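You operate a simulated robot arm through the tools that you are given. There is no shell and no other tool. Be economical: measure what you need, move in short steps, check, and stop when the job is done.

You are at the controls of a simulated robot arm. One attempt, no reset.

## Task
Put the yellow comfort card on top of the white tile marked two.

It is judged by the outcome, as a careful person would: the job done as asked, and still so three seconds after it is handed in. It fails if anything else is knocked over, pushed out of place, dropped, spilled or broken.

## Robot
A 7-joint arm with a two-finger parallel gripper, fixed in place. Base frame: the origin is at the foot of the arm, x ahead of it, y to its left, z up; the work surface is at about z = 850. Readings come in mm, degrees, newtons and seconds.
With the tool pointing down near the work surface it reaches from about 300 to 700 mm from the base axis. Its first joint turns from -66.0 to 66.0 degrees. Payload 1.57 kg.
Tool frame: the origin (TCP) lies between the finger pads and is the grasp point; the fingertips stand 30 mm ahead of it; z points along the fingers, y is the line along which they close. The gripper opens to 110 mm. The fingers are 24 mm wide and 12 mm thick; the gripper's body (48 by 112 mm) begins 78 mm behind the TCP.
Orientation is that of the tool frame in the base frame, as a unit quaternion [x, y, z, w]. With the fingers straight down and closing along the base's y, the tool's x points along the base's -x, its y along +y and its z along -z.

## Interface
- The arm moves only by the tool arm_command. Its argument "rows" is a list of rows, each a list of 5 numbers: the shift along the base's x, y, z in units of 500 mm (1.0 is 500 mm), then the turn about the base's z in units of 180 degrees (1.0 is 180 degrees), then the finger opening in cm, from 0 to 11. In form: [[x, y, z, yaw, jaw], ...]. A call has 1 to 12 rows; each row is the pose to reach, as a shift and turn from the pose commanded when the call began. A call with a number of a shift or a turn outside -1 to 1 is refused whole. Each row takes 0.2 s and may step no farther than 50 mm and 8.6 degrees from the row before; otherwise, or with a gripper value out of range, the whole call is refused. Where a pose cannot be reached the arm comes as near as it can. A force on the tool above 40 N (or 10 N above the force at the start of the call, whichever is more), or a blocked arm, ends the call early, and 0.2 s more pass. Each finger travels about 108 mm/s and halts on what it meets, pressing with about 34 N; the grip force reading is that of the motor and also rises with nothing between the fingers. The clock runs only during rows and for 0.2 s after the last one: add rows that repeat a pose to give the fingers time. It gives the time, the measured TCP pose, the force on the tool (base axes), the opening and the grip force at its end, in the units of the frame above (readings bear some noise).
- Cameras (640 x 400 px; columns grow to the right, rows downward): "scene" is fixed at [152.6, -389.1, 1397.1]; the picture's right is [0.85, -0.52, 0.00], its down [-0.34, -0.55, -0.76] and it looks along [0.40, 0.65, -0.65] (base axes); focal length 364 px, centre (320, 200). "wrist" rides on the gripper at [70, 16, -141] in the tool frame; the picture's right is [-0.23, 0.97, 0.00], its down [-0.86, -0.20, -0.48] and it looks along [-0.47, -0.11, 0.88] (tool axes); focal length 222 px, centre (320, 200). There is no depth. A picture from a camera that has moved, and an enlarged one, comes with that camera's place and axes in the base frame and with its lens.
- camera(camera): a new picture of that camera. It takes no simulated time.
- enlarge(camera, box): a new picture of the part [left, top, right, bottom] of that camera's present view, enlarged. It takes no simulated time.
- hand_in(): hands the job in; it is judged then, once.

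Work in short steps. Places have to be worked out from the pictures, the camera data and where the tool is seen: move nearer, look again, correct. Check each grasp and each placing, and mend what went wrong. You have 90 turns and 42 pictures in all, those below and enlarged ones among them. Open the gripper and draw the arm clear of the work before you hand the job in, unless the task says otherwise; then end with one line.

The tools are called after ">>>" as a command line: name --pt "numbers of a row" for each row, then --argument value for the rest, lists and objects as JSON in quotes. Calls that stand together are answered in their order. arm_command: Moves the arm, as the interface text tells. Its arguments: {"type":"object","properties":{"rows":{"type":"array"}},"required":["rows"]} The other tools are called the same way: camera (camera) takes a picture; enlarge (camera, box) takes an enlarged picture of a part of a camera's view; hand_in () hands the job in.

At the start:

```text
t: 0.0
eef_pos: [332.0, -21.3, 1101.4]
tcp_rot: [0.0, 1.0, 0.0, 0.0]
contact_force: [0.0, 0.2, -0.5]
opening: 110.2
grip_force: 0.0
```

scene: 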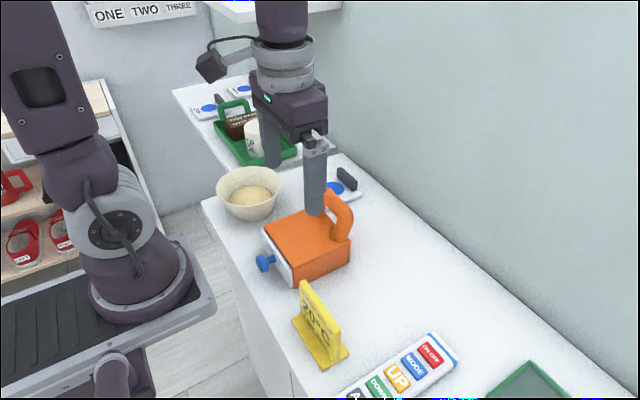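
wrist: 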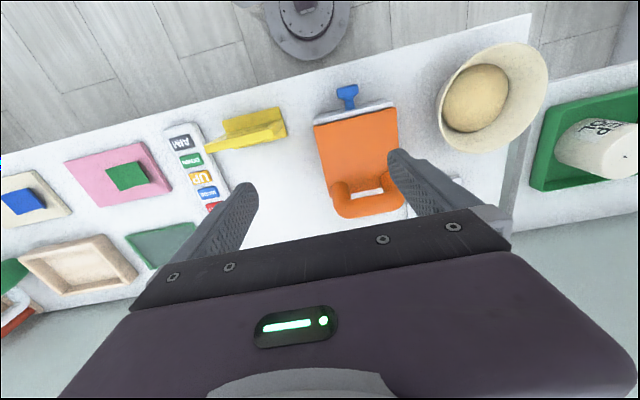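

The yellow card stands near the remote; I need to find the white tiles, so I enlarge parts of the views.

>>> enlarge --camera "scene" --box '[160, 60, 380, 220]'

>>> enlarge --camera "wrist" --box '[0, 80, 300, 340]'

>>> enlarge --camera "scene" --box '[230, 240, 390, 400]'

```text
2.50 times, centred on (270, 140) of scene
camera zoom: at [152.6, -389.1, 1397.1], right [0.85, -0.52, 0.0], down [-0.34, -0.55, -0.76], along [0.4, 0.65, -0.65], focal length 911 px, centre (445, 350)
```

zoom: 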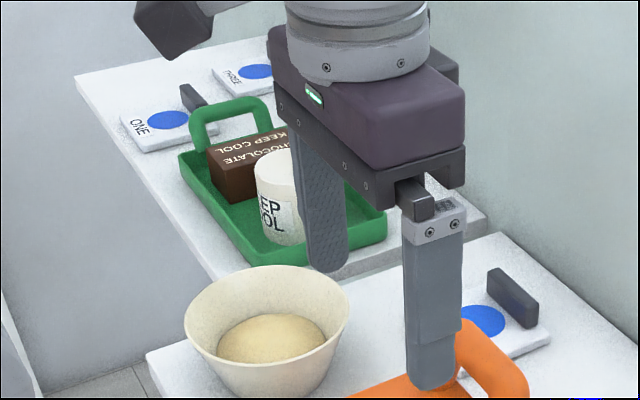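

```text
1.54 times, centred on (150, 210) of wrist
camera zoom: at [262.9, -6.1, 1244.6], right [0.23, 0.97, 0.0], down [0.86, -0.2, 0.48], along [0.47, -0.11, -0.88], focal length 342 px, centre (582, 185)
```

zoom: 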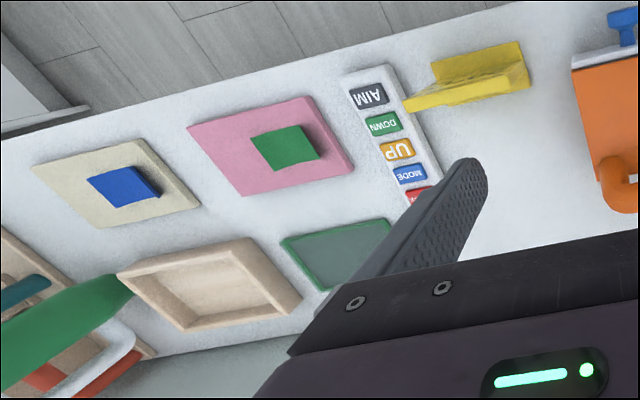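

```text
2.50 times, centred on (310, 320) of scene
camera zoom: at [152.6, -389.1, 1397.1], right [0.85, -0.52, 0.0], down [-0.34, -0.55, -0.76], along [0.4, 0.65, -0.65], focal length 911 px, centre (345, -100)
```

zoom: 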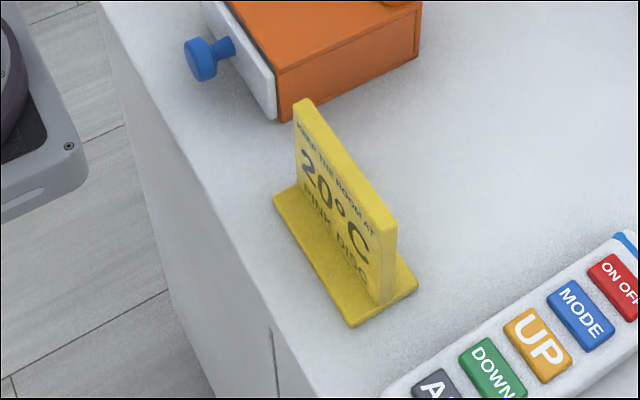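

Tile ONE and THREE are on the far shelf. The tile behind the orange item, around (536,167), is probably TWO but its mark is hidden, so I move left to see it with the wrist camera.

>>> arm_command --pt "0.04 0.08 0.02 0 11" --pt "0.08 0.16 0.04 0 11" --pt "0.1 0.24 0.06 0 11" --pt "0.1 0.3 0.06 0 11" --pt "0.1 0.36 0.06 0 11" --pt "0.1 0.36 0.06 0 11"

>>> camera --camera "wrist"

>>> camera --camera "scene"

```text
t: 1.4
eef_pos: [382.2, 157.6, 1134.5]
tcp_rot: [0.0, 1.0, 0.0, 0.0]
contact_force: [-0.1, 0.2, 0.3]
opening: 109.8
grip_force: 0.1
```

```text
36 pictures are left
camera wrist: at [312.7, 173.3, 1275.4], right [0.23, 0.97, 0.0], down [0.86, -0.2, 0.48], along [0.47, -0.11, -0.88], focal length 222 px, centre (320, 200)
```

wrist: 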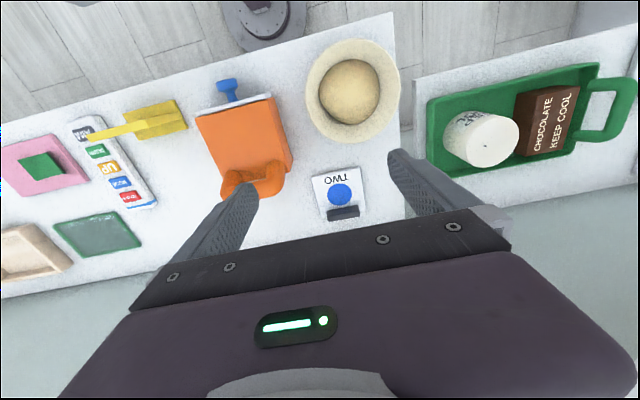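

```text
35 pictures are left
```

scene: 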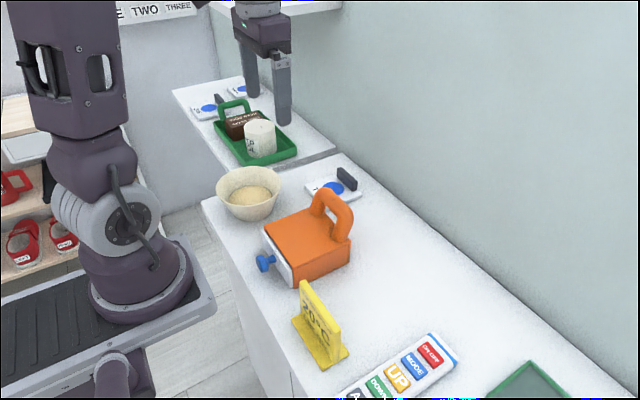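

The tile reads TWO. I enlarge it and the card to measure them.

>>> enlarge --camera "wrist" --box '[270, 150, 398, 230]'

>>> enlarge --camera "wrist" --box '[72, 80, 200, 160]'

>>> enlarge --camera "scene" --box '[290, 150, 386, 210]'

```text
5.00 times, centred on (334, 190) of wrist
camera zoom: at [312.7, 173.3, 1275.4], right [0.23, 0.97, 0.0], down [0.86, -0.2, 0.48], along [0.47, -0.11, -0.88], focal length 1111 px, centre (250, 250)
```

zoom: 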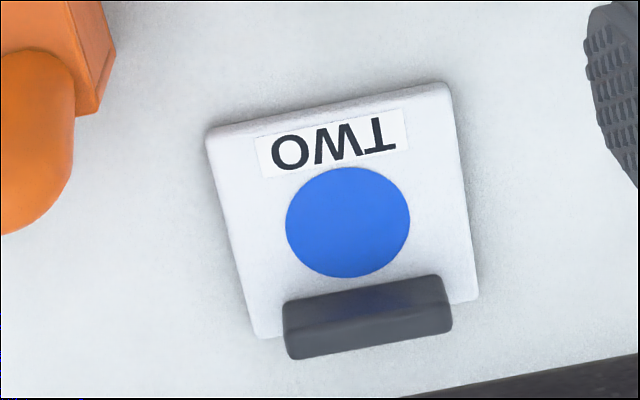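

```text
5.00 times, centred on (136, 120) of wrist
camera zoom: at [312.7, 173.3, 1275.4], right [0.23, 0.97, 0.0], down [0.86, -0.2, 0.48], along [0.47, -0.11, -0.88], focal length 1111 px, centre (1240, 600)
```

zoom: 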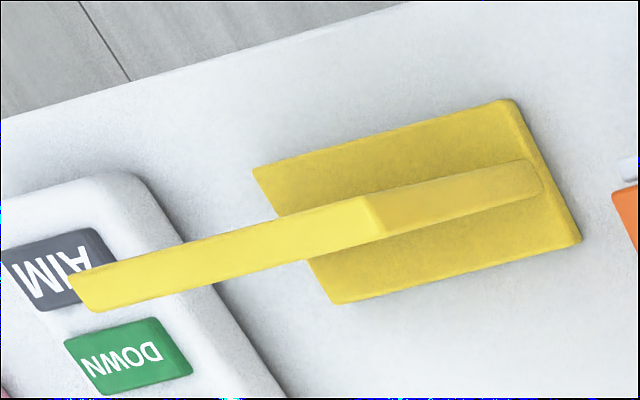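

```text
6.67 times, centred on (338, 180) of scene
camera zoom: at [152.6, -389.1, 1397.1], right [0.85, -0.52, 0.0], down [-0.34, -0.55, -0.76], along [0.4, 0.65, -0.65], focal length 2430 px, centre (200, 333)
```

zoom: 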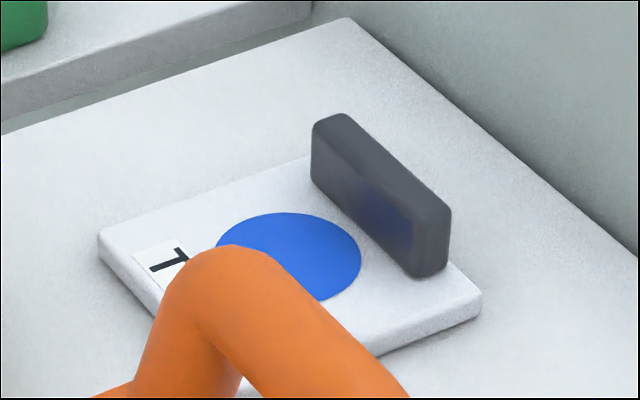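

Tile: x 478–578, y 116–213 (top ≈862), with a dark bar from x≈561. Card: foot centred at (311,-128), 50×98 mm, plate 11 mm thick along y at x≈310.5, top z≈941. I go above the card while turning 90° so the fingers close along x.

>>> arm_command --pt "-0.012 -0.05 0 0.0454 9" --pt "-0.024 -0.1 0 0.0908 8" --pt "-0.036 -0.15 0 0.1362 7" --pt "-0.048 -0.2 0 0.1816 7" --pt "-0.06 -0.25 0 0.227 7" --pt "-0.072 -0.3 0 0.2724 7" --pt "-0.084 -0.35 0 0.3178 7" --pt "-0.096 -0.4 -0.01 0.3632 7" --pt "-0.108 -0.45 -0.02 0.4086 7" --pt "-0.12 -0.5 -0.03 0.454 7" --pt "-0.142 -0.574 -0.04 0.5 7" --pt "-0.142 -0.574 -0.04 0.5 7"

>>> camera --camera "wrist"

>>> camera --camera "scene"

```text
t: 4.0
eef_pos: [312.2, -129.5, 1114.2]
tcp_rot: [-0.707, 0.707, 0.0, -0.001]
contact_force: [0.4, 0.5, 0.2]
opening: 70.2
grip_force: 0.0
```

```text
31 pictures are left
camera wrist: at [296.6, -200.0, 1255.8], right [-0.97, 0.23, 0.0], down [0.2, 0.86, 0.48], along [0.11, 0.47, -0.88], focal length 222 px, centre (320, 200)
```

wrist: 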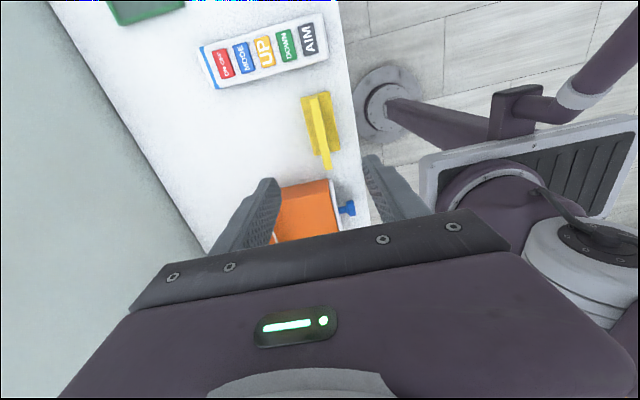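

```text
30 pictures are left
```

scene: 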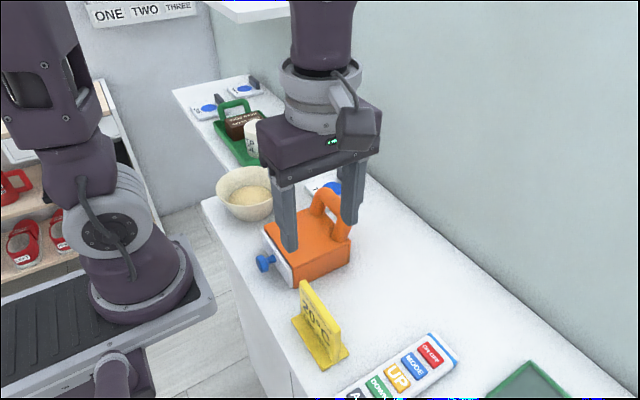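

The turn worked and the tool is above the card. I descend to about z=985 (tips just above the card) and check alignment.

>>> arm_command --pt "0 0 -0.07 0 6" --pt "0 0 -0.14 0 6" --pt "0 0 -0.2 0 6" --pt "0 0 -0.252 0 6" --pt "0 0 -0.252 0 6"

>>> camera --camera "wrist"

>>> enlarge --camera "scene" --box '[200, 200, 420, 400]'

```text
t: 5.2
eef_pos: [311.0, -127.7, 987.3]
tcp_rot: [0.707, -0.707, 0.0, 0.0]
contact_force: [0.7, -0.1, -0.8]
opening: 59.9
grip_force: 0.2
```

```text
29 pictures are left
camera wrist: at [295.6, -198.4, 1129.7], right [-0.97, 0.23, 0.0], down [0.2, 0.86, 0.48], along [0.11, 0.47, -0.88], focal length 222 px, centre (320, 200)
```

wrist: 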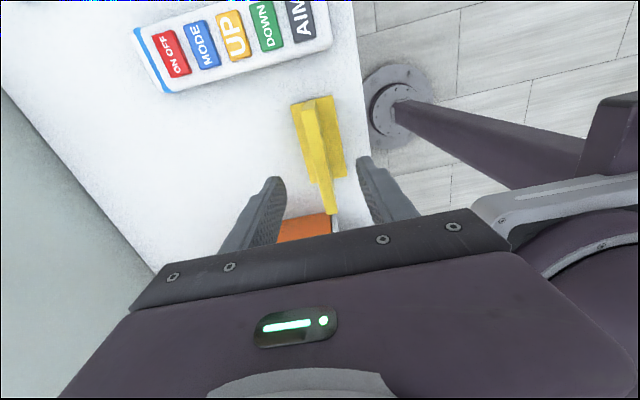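

```text
2.00 times, centred on (310, 300) of scene
camera zoom: at [152.6, -389.1, 1397.1], right [0.85, -0.52, 0.0], down [-0.34, -0.55, -0.76], along [0.4, 0.65, -0.65], focal length 729 px, centre (340, 0)
```

zoom: 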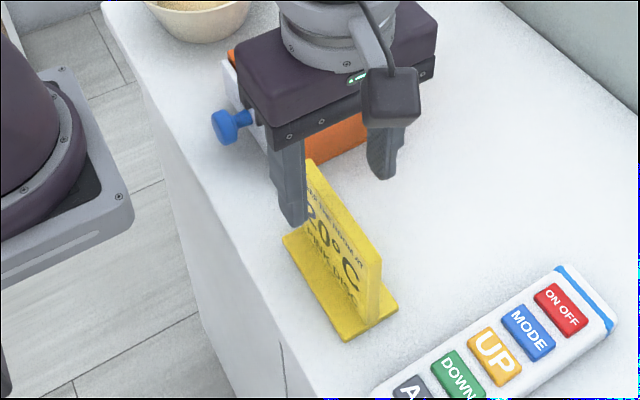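

Alignment looks right: the plate is between the fingers. I descend to z≈905 and close.

>>> arm_command --pt "0 0 -0.05 0 6" --pt "0 0 -0.1 0 6" --pt "0 0 -0.16 0 6" --pt "0 0 -0.16 0 6"

>>> enlarge --camera "scene" --box '[200, 200, 420, 400]'

```text
t: 6.2
eef_pos: [312.6, -129.7, 905.2]
tcp_rot: [0.707, -0.707, 0.001, 0.0]
contact_force: [0.9, -0.1, -0.8]
opening: 60.0
grip_force: 0.0
```

```text
2.00 times, centred on (310, 300) of scene
camera zoom: at [152.6, -389.1, 1397.1], right [0.85, -0.52, 0.0], down [-0.34, -0.55, -0.76], along [0.4, 0.65, -0.65], focal length 729 px, centre (340, 0)
```

zoom: 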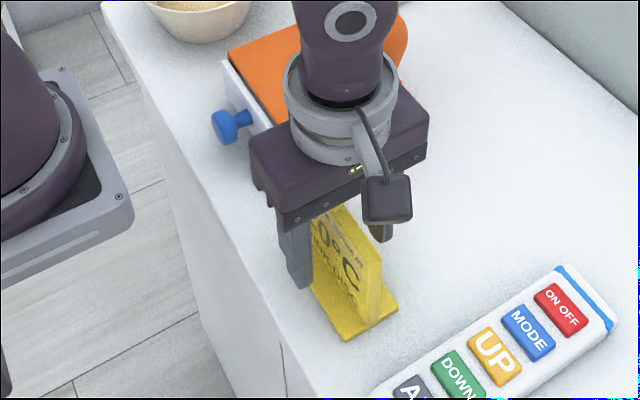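

The fingers straddle the plate above the foot with no contact. I close gently.

>>> arm_command --pt "0 0 0 0 4" --pt "0 0 0 0 2.5" --pt "0 0 0 0 1.5" --pt "0 0 0 0 0.5" --pt "0 0 0 0 0.5" --pt "0 0 0 0 0.5"

>>> enlarge --camera "scene" --box '[200, 200, 420, 400]'

```text
t: 7.6
eef_pos: [312.4, -129.6, 906.6]
tcp_rot: [0.707, -0.707, 0.0, 0.0]
contact_force: [-0.5, 0.3, -0.3]
opening: 11.6
grip_force: 29.0
```

```text
2.00 times, centred on (310, 300) of scene
camera zoom: at [152.6, -389.1, 1397.1], right [0.85, -0.52, 0.0], down [-0.34, -0.55, -0.76], along [0.4, 0.65, -0.65], focal length 729 px, centre (340, 0)
```

zoom: 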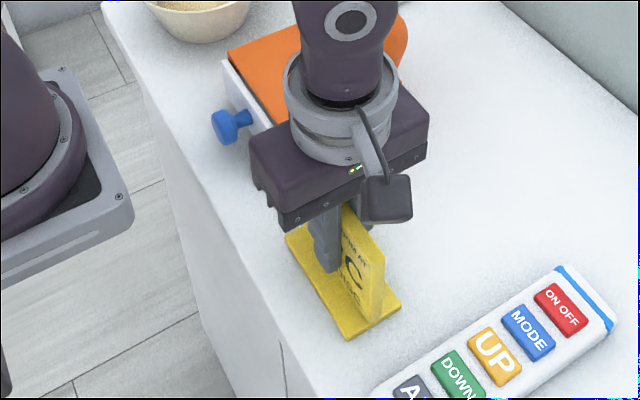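

The plate is held (opening 11.6 mm, 29 N). I lift straight up 180 mm.

>>> arm_command --pt "0 0 0.03 0 0.5" --pt "0 0 0.09 0 0.5" --pt "0 0 0.16 0 0.5" --pt "0 0 0.23 0 0.5" --pt "0 0 0.3 0 0.5" --pt "0 0 0.36 0 0.5" --pt "0 0 0.36 0 0.5"

>>> camera --camera "scene"

```text
t: 9.2
eef_pos: [310.6, -128.7, 1085.7]
tcp_rot: [0.708, -0.707, 0.0, 0.0]
contact_force: [-0.8, 0.1, -0.9]
opening: 11.5
grip_force: 29.0
```

```text
25 pictures are left
```

scene: 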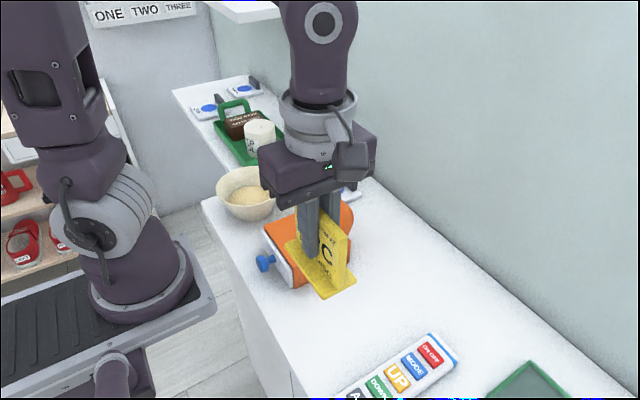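

The card is lifted upright with its bottom at about z=1030, clear of the orange handle (~950). I carry it over the tile toward (521,165).

>>> arm_command --pt "0.02 0.03 0 0 0.5" --pt "0.06 0.085 0 0 0.5" --pt "0.1 0.14 0 0 0.5" --pt "0.14 0.2 0 0 0.5" --pt "0.185 0.26 0 0 0.5" --pt "0.23 0.32 0 0 0.5" --pt "0.275 0.38 0 0 0.5" --pt "0.32 0.44 0 0 0.5" --pt "0.36 0.5 0 0 0.5" --pt "0.4 0.556 0 0 0.5" --pt "0.42 0.586 0 0 0.5" --pt "0.42 0.586 0 0 0.5"

>>> camera --camera "scene"

>>> camera --camera "wrist"

```text
t: 11.8
eef_pos: [522.5, 165.4, 1085.3]
tcp_rot: [-0.707, 0.707, 0.0, 0.0]
contact_force: [0.5, -0.9, -0.3]
opening: 11.3
grip_force: 29.1
```

```text
24 pictures are left
```

scene: 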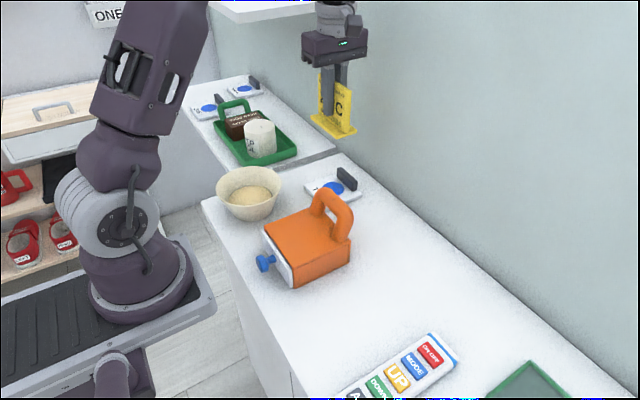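

```text
23 pictures are left
camera wrist: at [507.0, 95.1, 1227.9], right [-0.97, 0.23, 0.0], down [0.2, 0.85, 0.48], along [0.11, 0.47, -0.88], focal length 222 px, centre (320, 200)
```

wrist: 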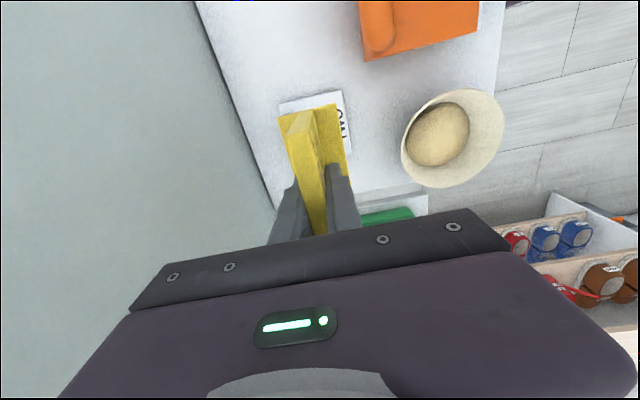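

The card hovers above the tile. I lower to TCP z≈955 (card bottom ≈900, just above the bar's top) and check fit.

>>> arm_command --pt "0 0 -0.05 0 0.5" --pt "0 0 -0.11 0 0.5" --pt "0 0 -0.17 0 0.5" --pt "0 0 -0.23 0 0.5" --pt "0 0 -0.26 0 0.5" --pt "0 0 -0.26 0 0.5"

>>> enlarge --camera "scene" --box '[270, 120, 398, 220]'

>>> enlarge --camera "wrist" --box '[220, 30, 420, 240]'

```text
t: 13.2
eef_pos: [520.9, 162.2, 955.1]
tcp_rot: [0.707, -0.707, 0.0, 0.001]
contact_force: [-0.1, 0.2, -0.1]
opening: 11.6
grip_force: 28.9
```

```text
4.00 times, centred on (334, 170) of scene
camera zoom: at [152.6, -389.1, 1397.1], right [0.85, -0.52, 0.0], down [-0.34, -0.55, -0.76], along [0.4, 0.65, -0.65], focal length 1458 px, centre (264, 320)
```

zoom: 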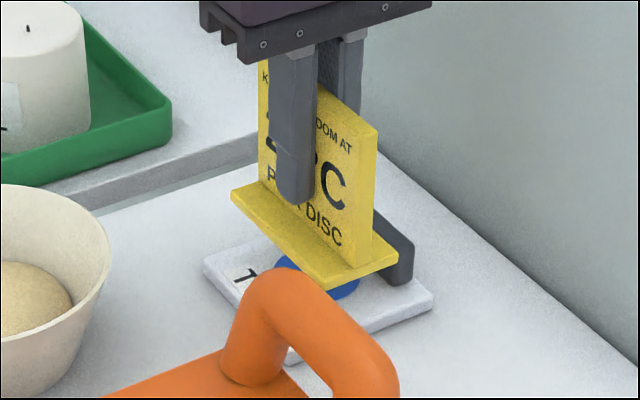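

```text
1.90 times, centred on (320, 135) of wrist
camera zoom: at [505.8, 91.9, 1098.2], right [-0.97, 0.23, 0.0], down [0.2, 0.86, 0.48], along [0.11, 0.47, -0.88], focal length 423 px, centre (320, 324)
```

zoom: 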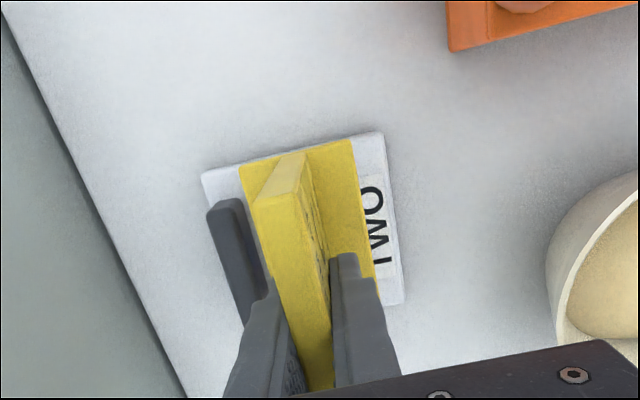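

Fit in x is good, but the foot's near end sits about 5–6 mm beyond the tile's -y edge. I shift +6 mm y, +3 mm x, and lower to just above the tile.

>>> arm_command --pt "0.006 0.012 0 0 0.5" --pt "0.006 0.012 -0.03 0 0.5" --pt "0.006 0.012 -0.066 0 0.5" --pt "0.006 0.012 -0.066 0 0.5"

>>> enlarge --camera "scene" --box '[280, 130, 392, 220]'

>>> enlarge --camera "wrist" --box '[240, 30, 400, 180]'

```text
t: 14.2
eef_pos: [523.9, 169.9, 923.2]
tcp_rot: [-0.707, 0.707, 0.001, 0.0]
contact_force: [0.1, 0.2, -0.9]
opening: 11.3
grip_force: 28.9
```

```text
4.44 times, centred on (336, 175) of scene
camera zoom: at [152.6, -389.1, 1397.1], right [0.85, -0.52, 0.0], down [-0.34, -0.55, -0.76], along [0.4, 0.65, -0.65], focal length 1620 px, centre (249, 311)
```

zoom: 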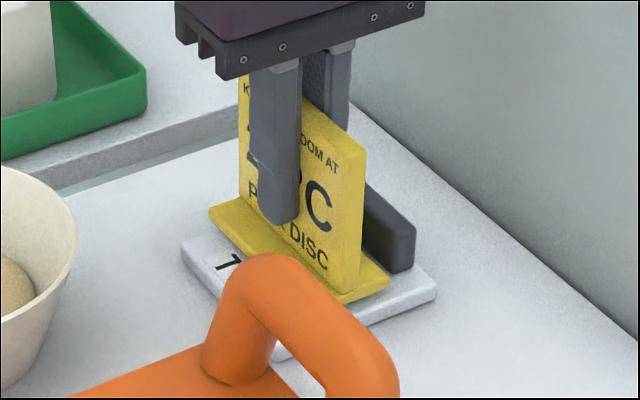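

```text
2.67 times, centred on (320, 105) of wrist
camera zoom: at [508.3, 100.0, 1065.8], right [-0.97, 0.23, 0.0], down [0.2, 0.86, 0.48], along [0.11, 0.47, -0.88], focal length 592 px, centre (320, 453)
```

zoom: 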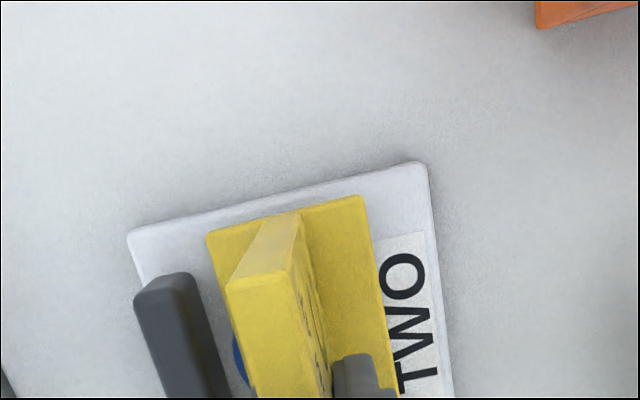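

The foot is now a few mm too far toward +y; I correct by -3 mm and lower in small steps until contact.

>>> arm_command --pt "0 -0.006 0 0 0.5" --pt "0 -0.006 -0.004 0 0.5" --pt "0 -0.006 -0.008 0 0.5" --pt "0 -0.006 -0.008 0 0.5"

>>> enlarge --camera "scene" --box '[280, 130, 392, 220]'

>>> enlarge --camera "wrist" --box '[240, 30, 400, 180]'

```text
t: 15.2
eef_pos: [523.9, 166.1, 919.7]
tcp_rot: [-0.707, 0.708, 0.0, 0.0]
contact_force: [-0.1, 0.7, -0.6]
opening: 11.1
grip_force: 28.7
```

```text
4.44 times, centred on (336, 175) of scene
camera zoom: at [152.6, -389.1, 1397.1], right [0.85, -0.52, 0.0], down [-0.34, -0.55, -0.76], along [0.4, 0.65, -0.65], focal length 1620 px, centre (249, 311)
```

zoom: 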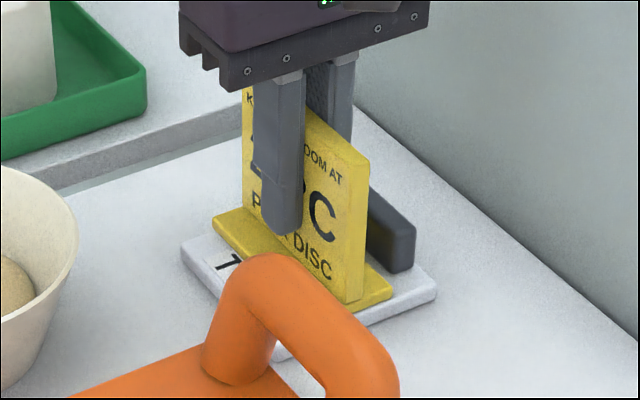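

```text
2.67 times, centred on (320, 105) of wrist
camera zoom: at [508.4, 96.7, 1061.6], right [-0.97, 0.23, 0.0], down [0.2, 0.86, 0.48], along [0.11, 0.47, -0.88], focal length 592 px, centre (320, 453)
```

zoom: 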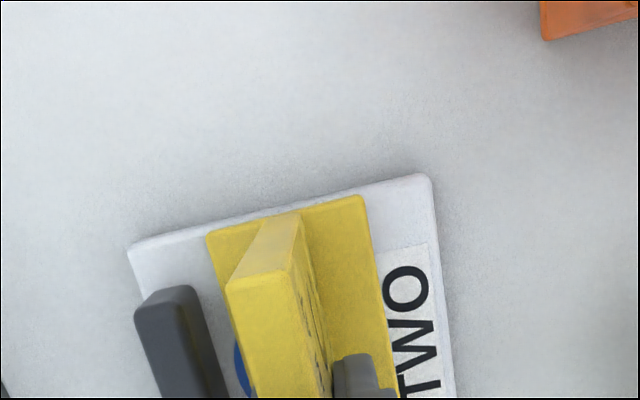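

The position is good and there is no contact yet; I lower further by 1 mm steps.

>>> arm_command --pt "0 0 -0.002 0 0.5" --pt "0 0 -0.004 0 0.5" --pt "0 0 -0.004 0 0.5"

```text
t: 16.0
eef_pos: [524.4, 167.0, 919.6]
tcp_rot: [0.707, -0.707, 0.0, -0.001]
contact_force: [-3.8, 1.1, 18.0]
opening: 11.2
grip_force: 29.5
```

Contact felt (18 N), the card is on the tile. I relieve 1.5 mm of pressure and open slightly to 3 cm, keeping clear of the bar.

>>> arm_command --pt "0 0 0.003 0 0.5" --pt "0 0 0.003 0 1.5" --pt "0 0 0.003 0 2.2" --pt "0 0 0.003 0 3" --pt "0 0 0.003 0 3"

>>> enlarge --camera "scene" --box '[280, 130, 392, 220]'

>>> enlarge --camera "wrist" --box '[220, 50, 420, 240]'

```text
t: 17.2
eef_pos: [524.6, 167.2, 918.7]
tcp_rot: [0.708, -0.706, 0.001, 0.0]
contact_force: [-1.0, -0.2, 0.3]
opening: 29.9
grip_force: 0.1
```

```text
4.44 times, centred on (336, 175) of scene
camera zoom: at [152.6, -389.1, 1397.1], right [0.85, -0.52, 0.0], down [-0.34, -0.55, -0.76], along [0.4, 0.65, -0.65], focal length 1620 px, centre (249, 311)
```

zoom: 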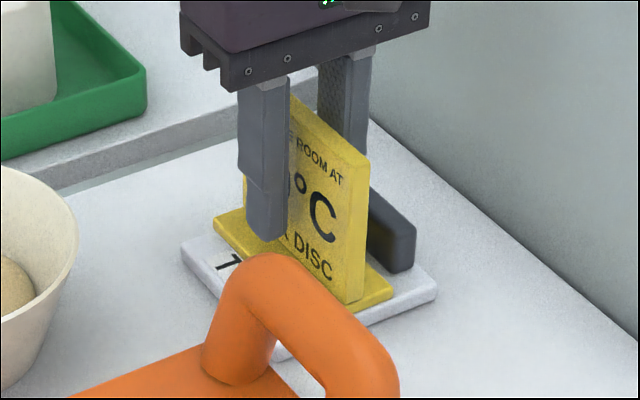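

```text
2.11 times, centred on (320, 145) of wrist
camera zoom: at [508.7, 96.5, 1061.5], right [-0.97, 0.23, 0.0], down [0.2, 0.86, 0.48], along [0.11, 0.47, -0.88], focal length 468 px, centre (320, 316)
```

zoom: 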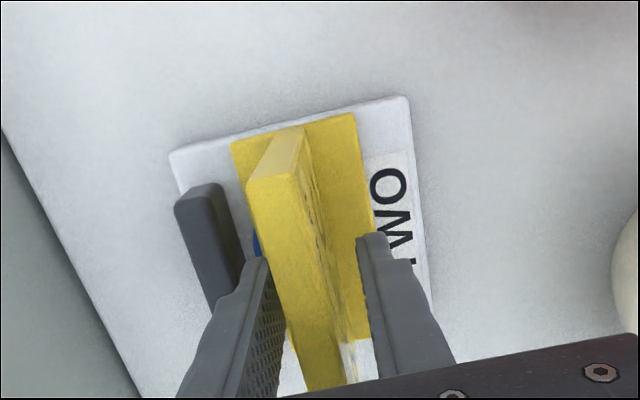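

The card stands freely on the tile, with the fingers clear on both sides. I rise straight up and back off.

>>> arm_command --pt "0 0 0.02 0 3" --pt "0 0 0.06 0 3" --pt "0 0 0.12 0 3" --pt "0 0 0.2 0 3" --pt "0 0 0.28 0 3" --pt "0 0 0.36 0 3" --pt "-0.06 -0.03 0.38 0 5" --pt "-0.14 -0.08 0.38 0 8" --pt "-0.22 -0.14 0.38 0 8" --pt "-0.3 -0.2 0.38 0 8" --pt "-0.3 -0.2 0.38 0 8"

>>> camera --camera "scene"

>>> enlarge --camera "scene" --box '[280, 130, 392, 220]'

```text
t: 19.6
eef_pos: [374.7, 65.5, 1109.8]
tcp_rot: [-0.707, 0.707, 0.0, 0.0]
contact_force: [-0.2, 0.3, -0.2]
opening: 79.9
grip_force: 0.0
```

```text
14 pictures are left
```

scene: 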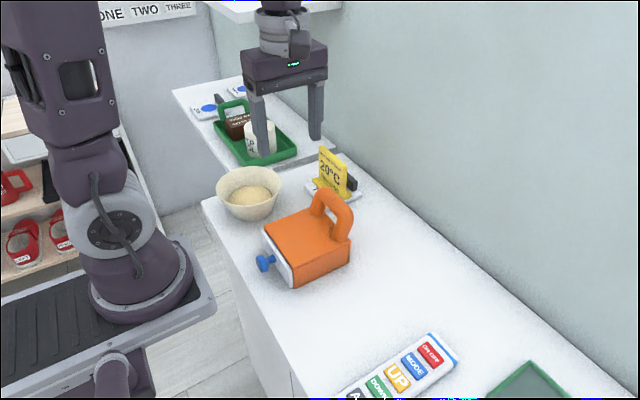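

```text
4.44 times, centred on (336, 175) of scene
camera zoom: at [152.6, -389.1, 1397.1], right [0.85, -0.52, 0.0], down [-0.34, -0.55, -0.76], along [0.4, 0.65, -0.65], focal length 1620 px, centre (249, 311)
```

zoom: 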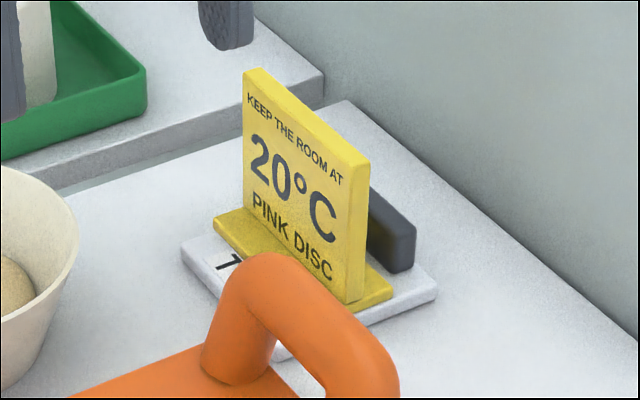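

The card stands upright on the tile marked TWO, nothing else has moved, and the arm is clear, so I hand in.

>>> hand_in

```text
The job is handed in.
```

The yellow comfort card is standing upright on the white tile marked TWO. Nothing else was disturbed, and I handed the job in with the gripper open and the arm clear.
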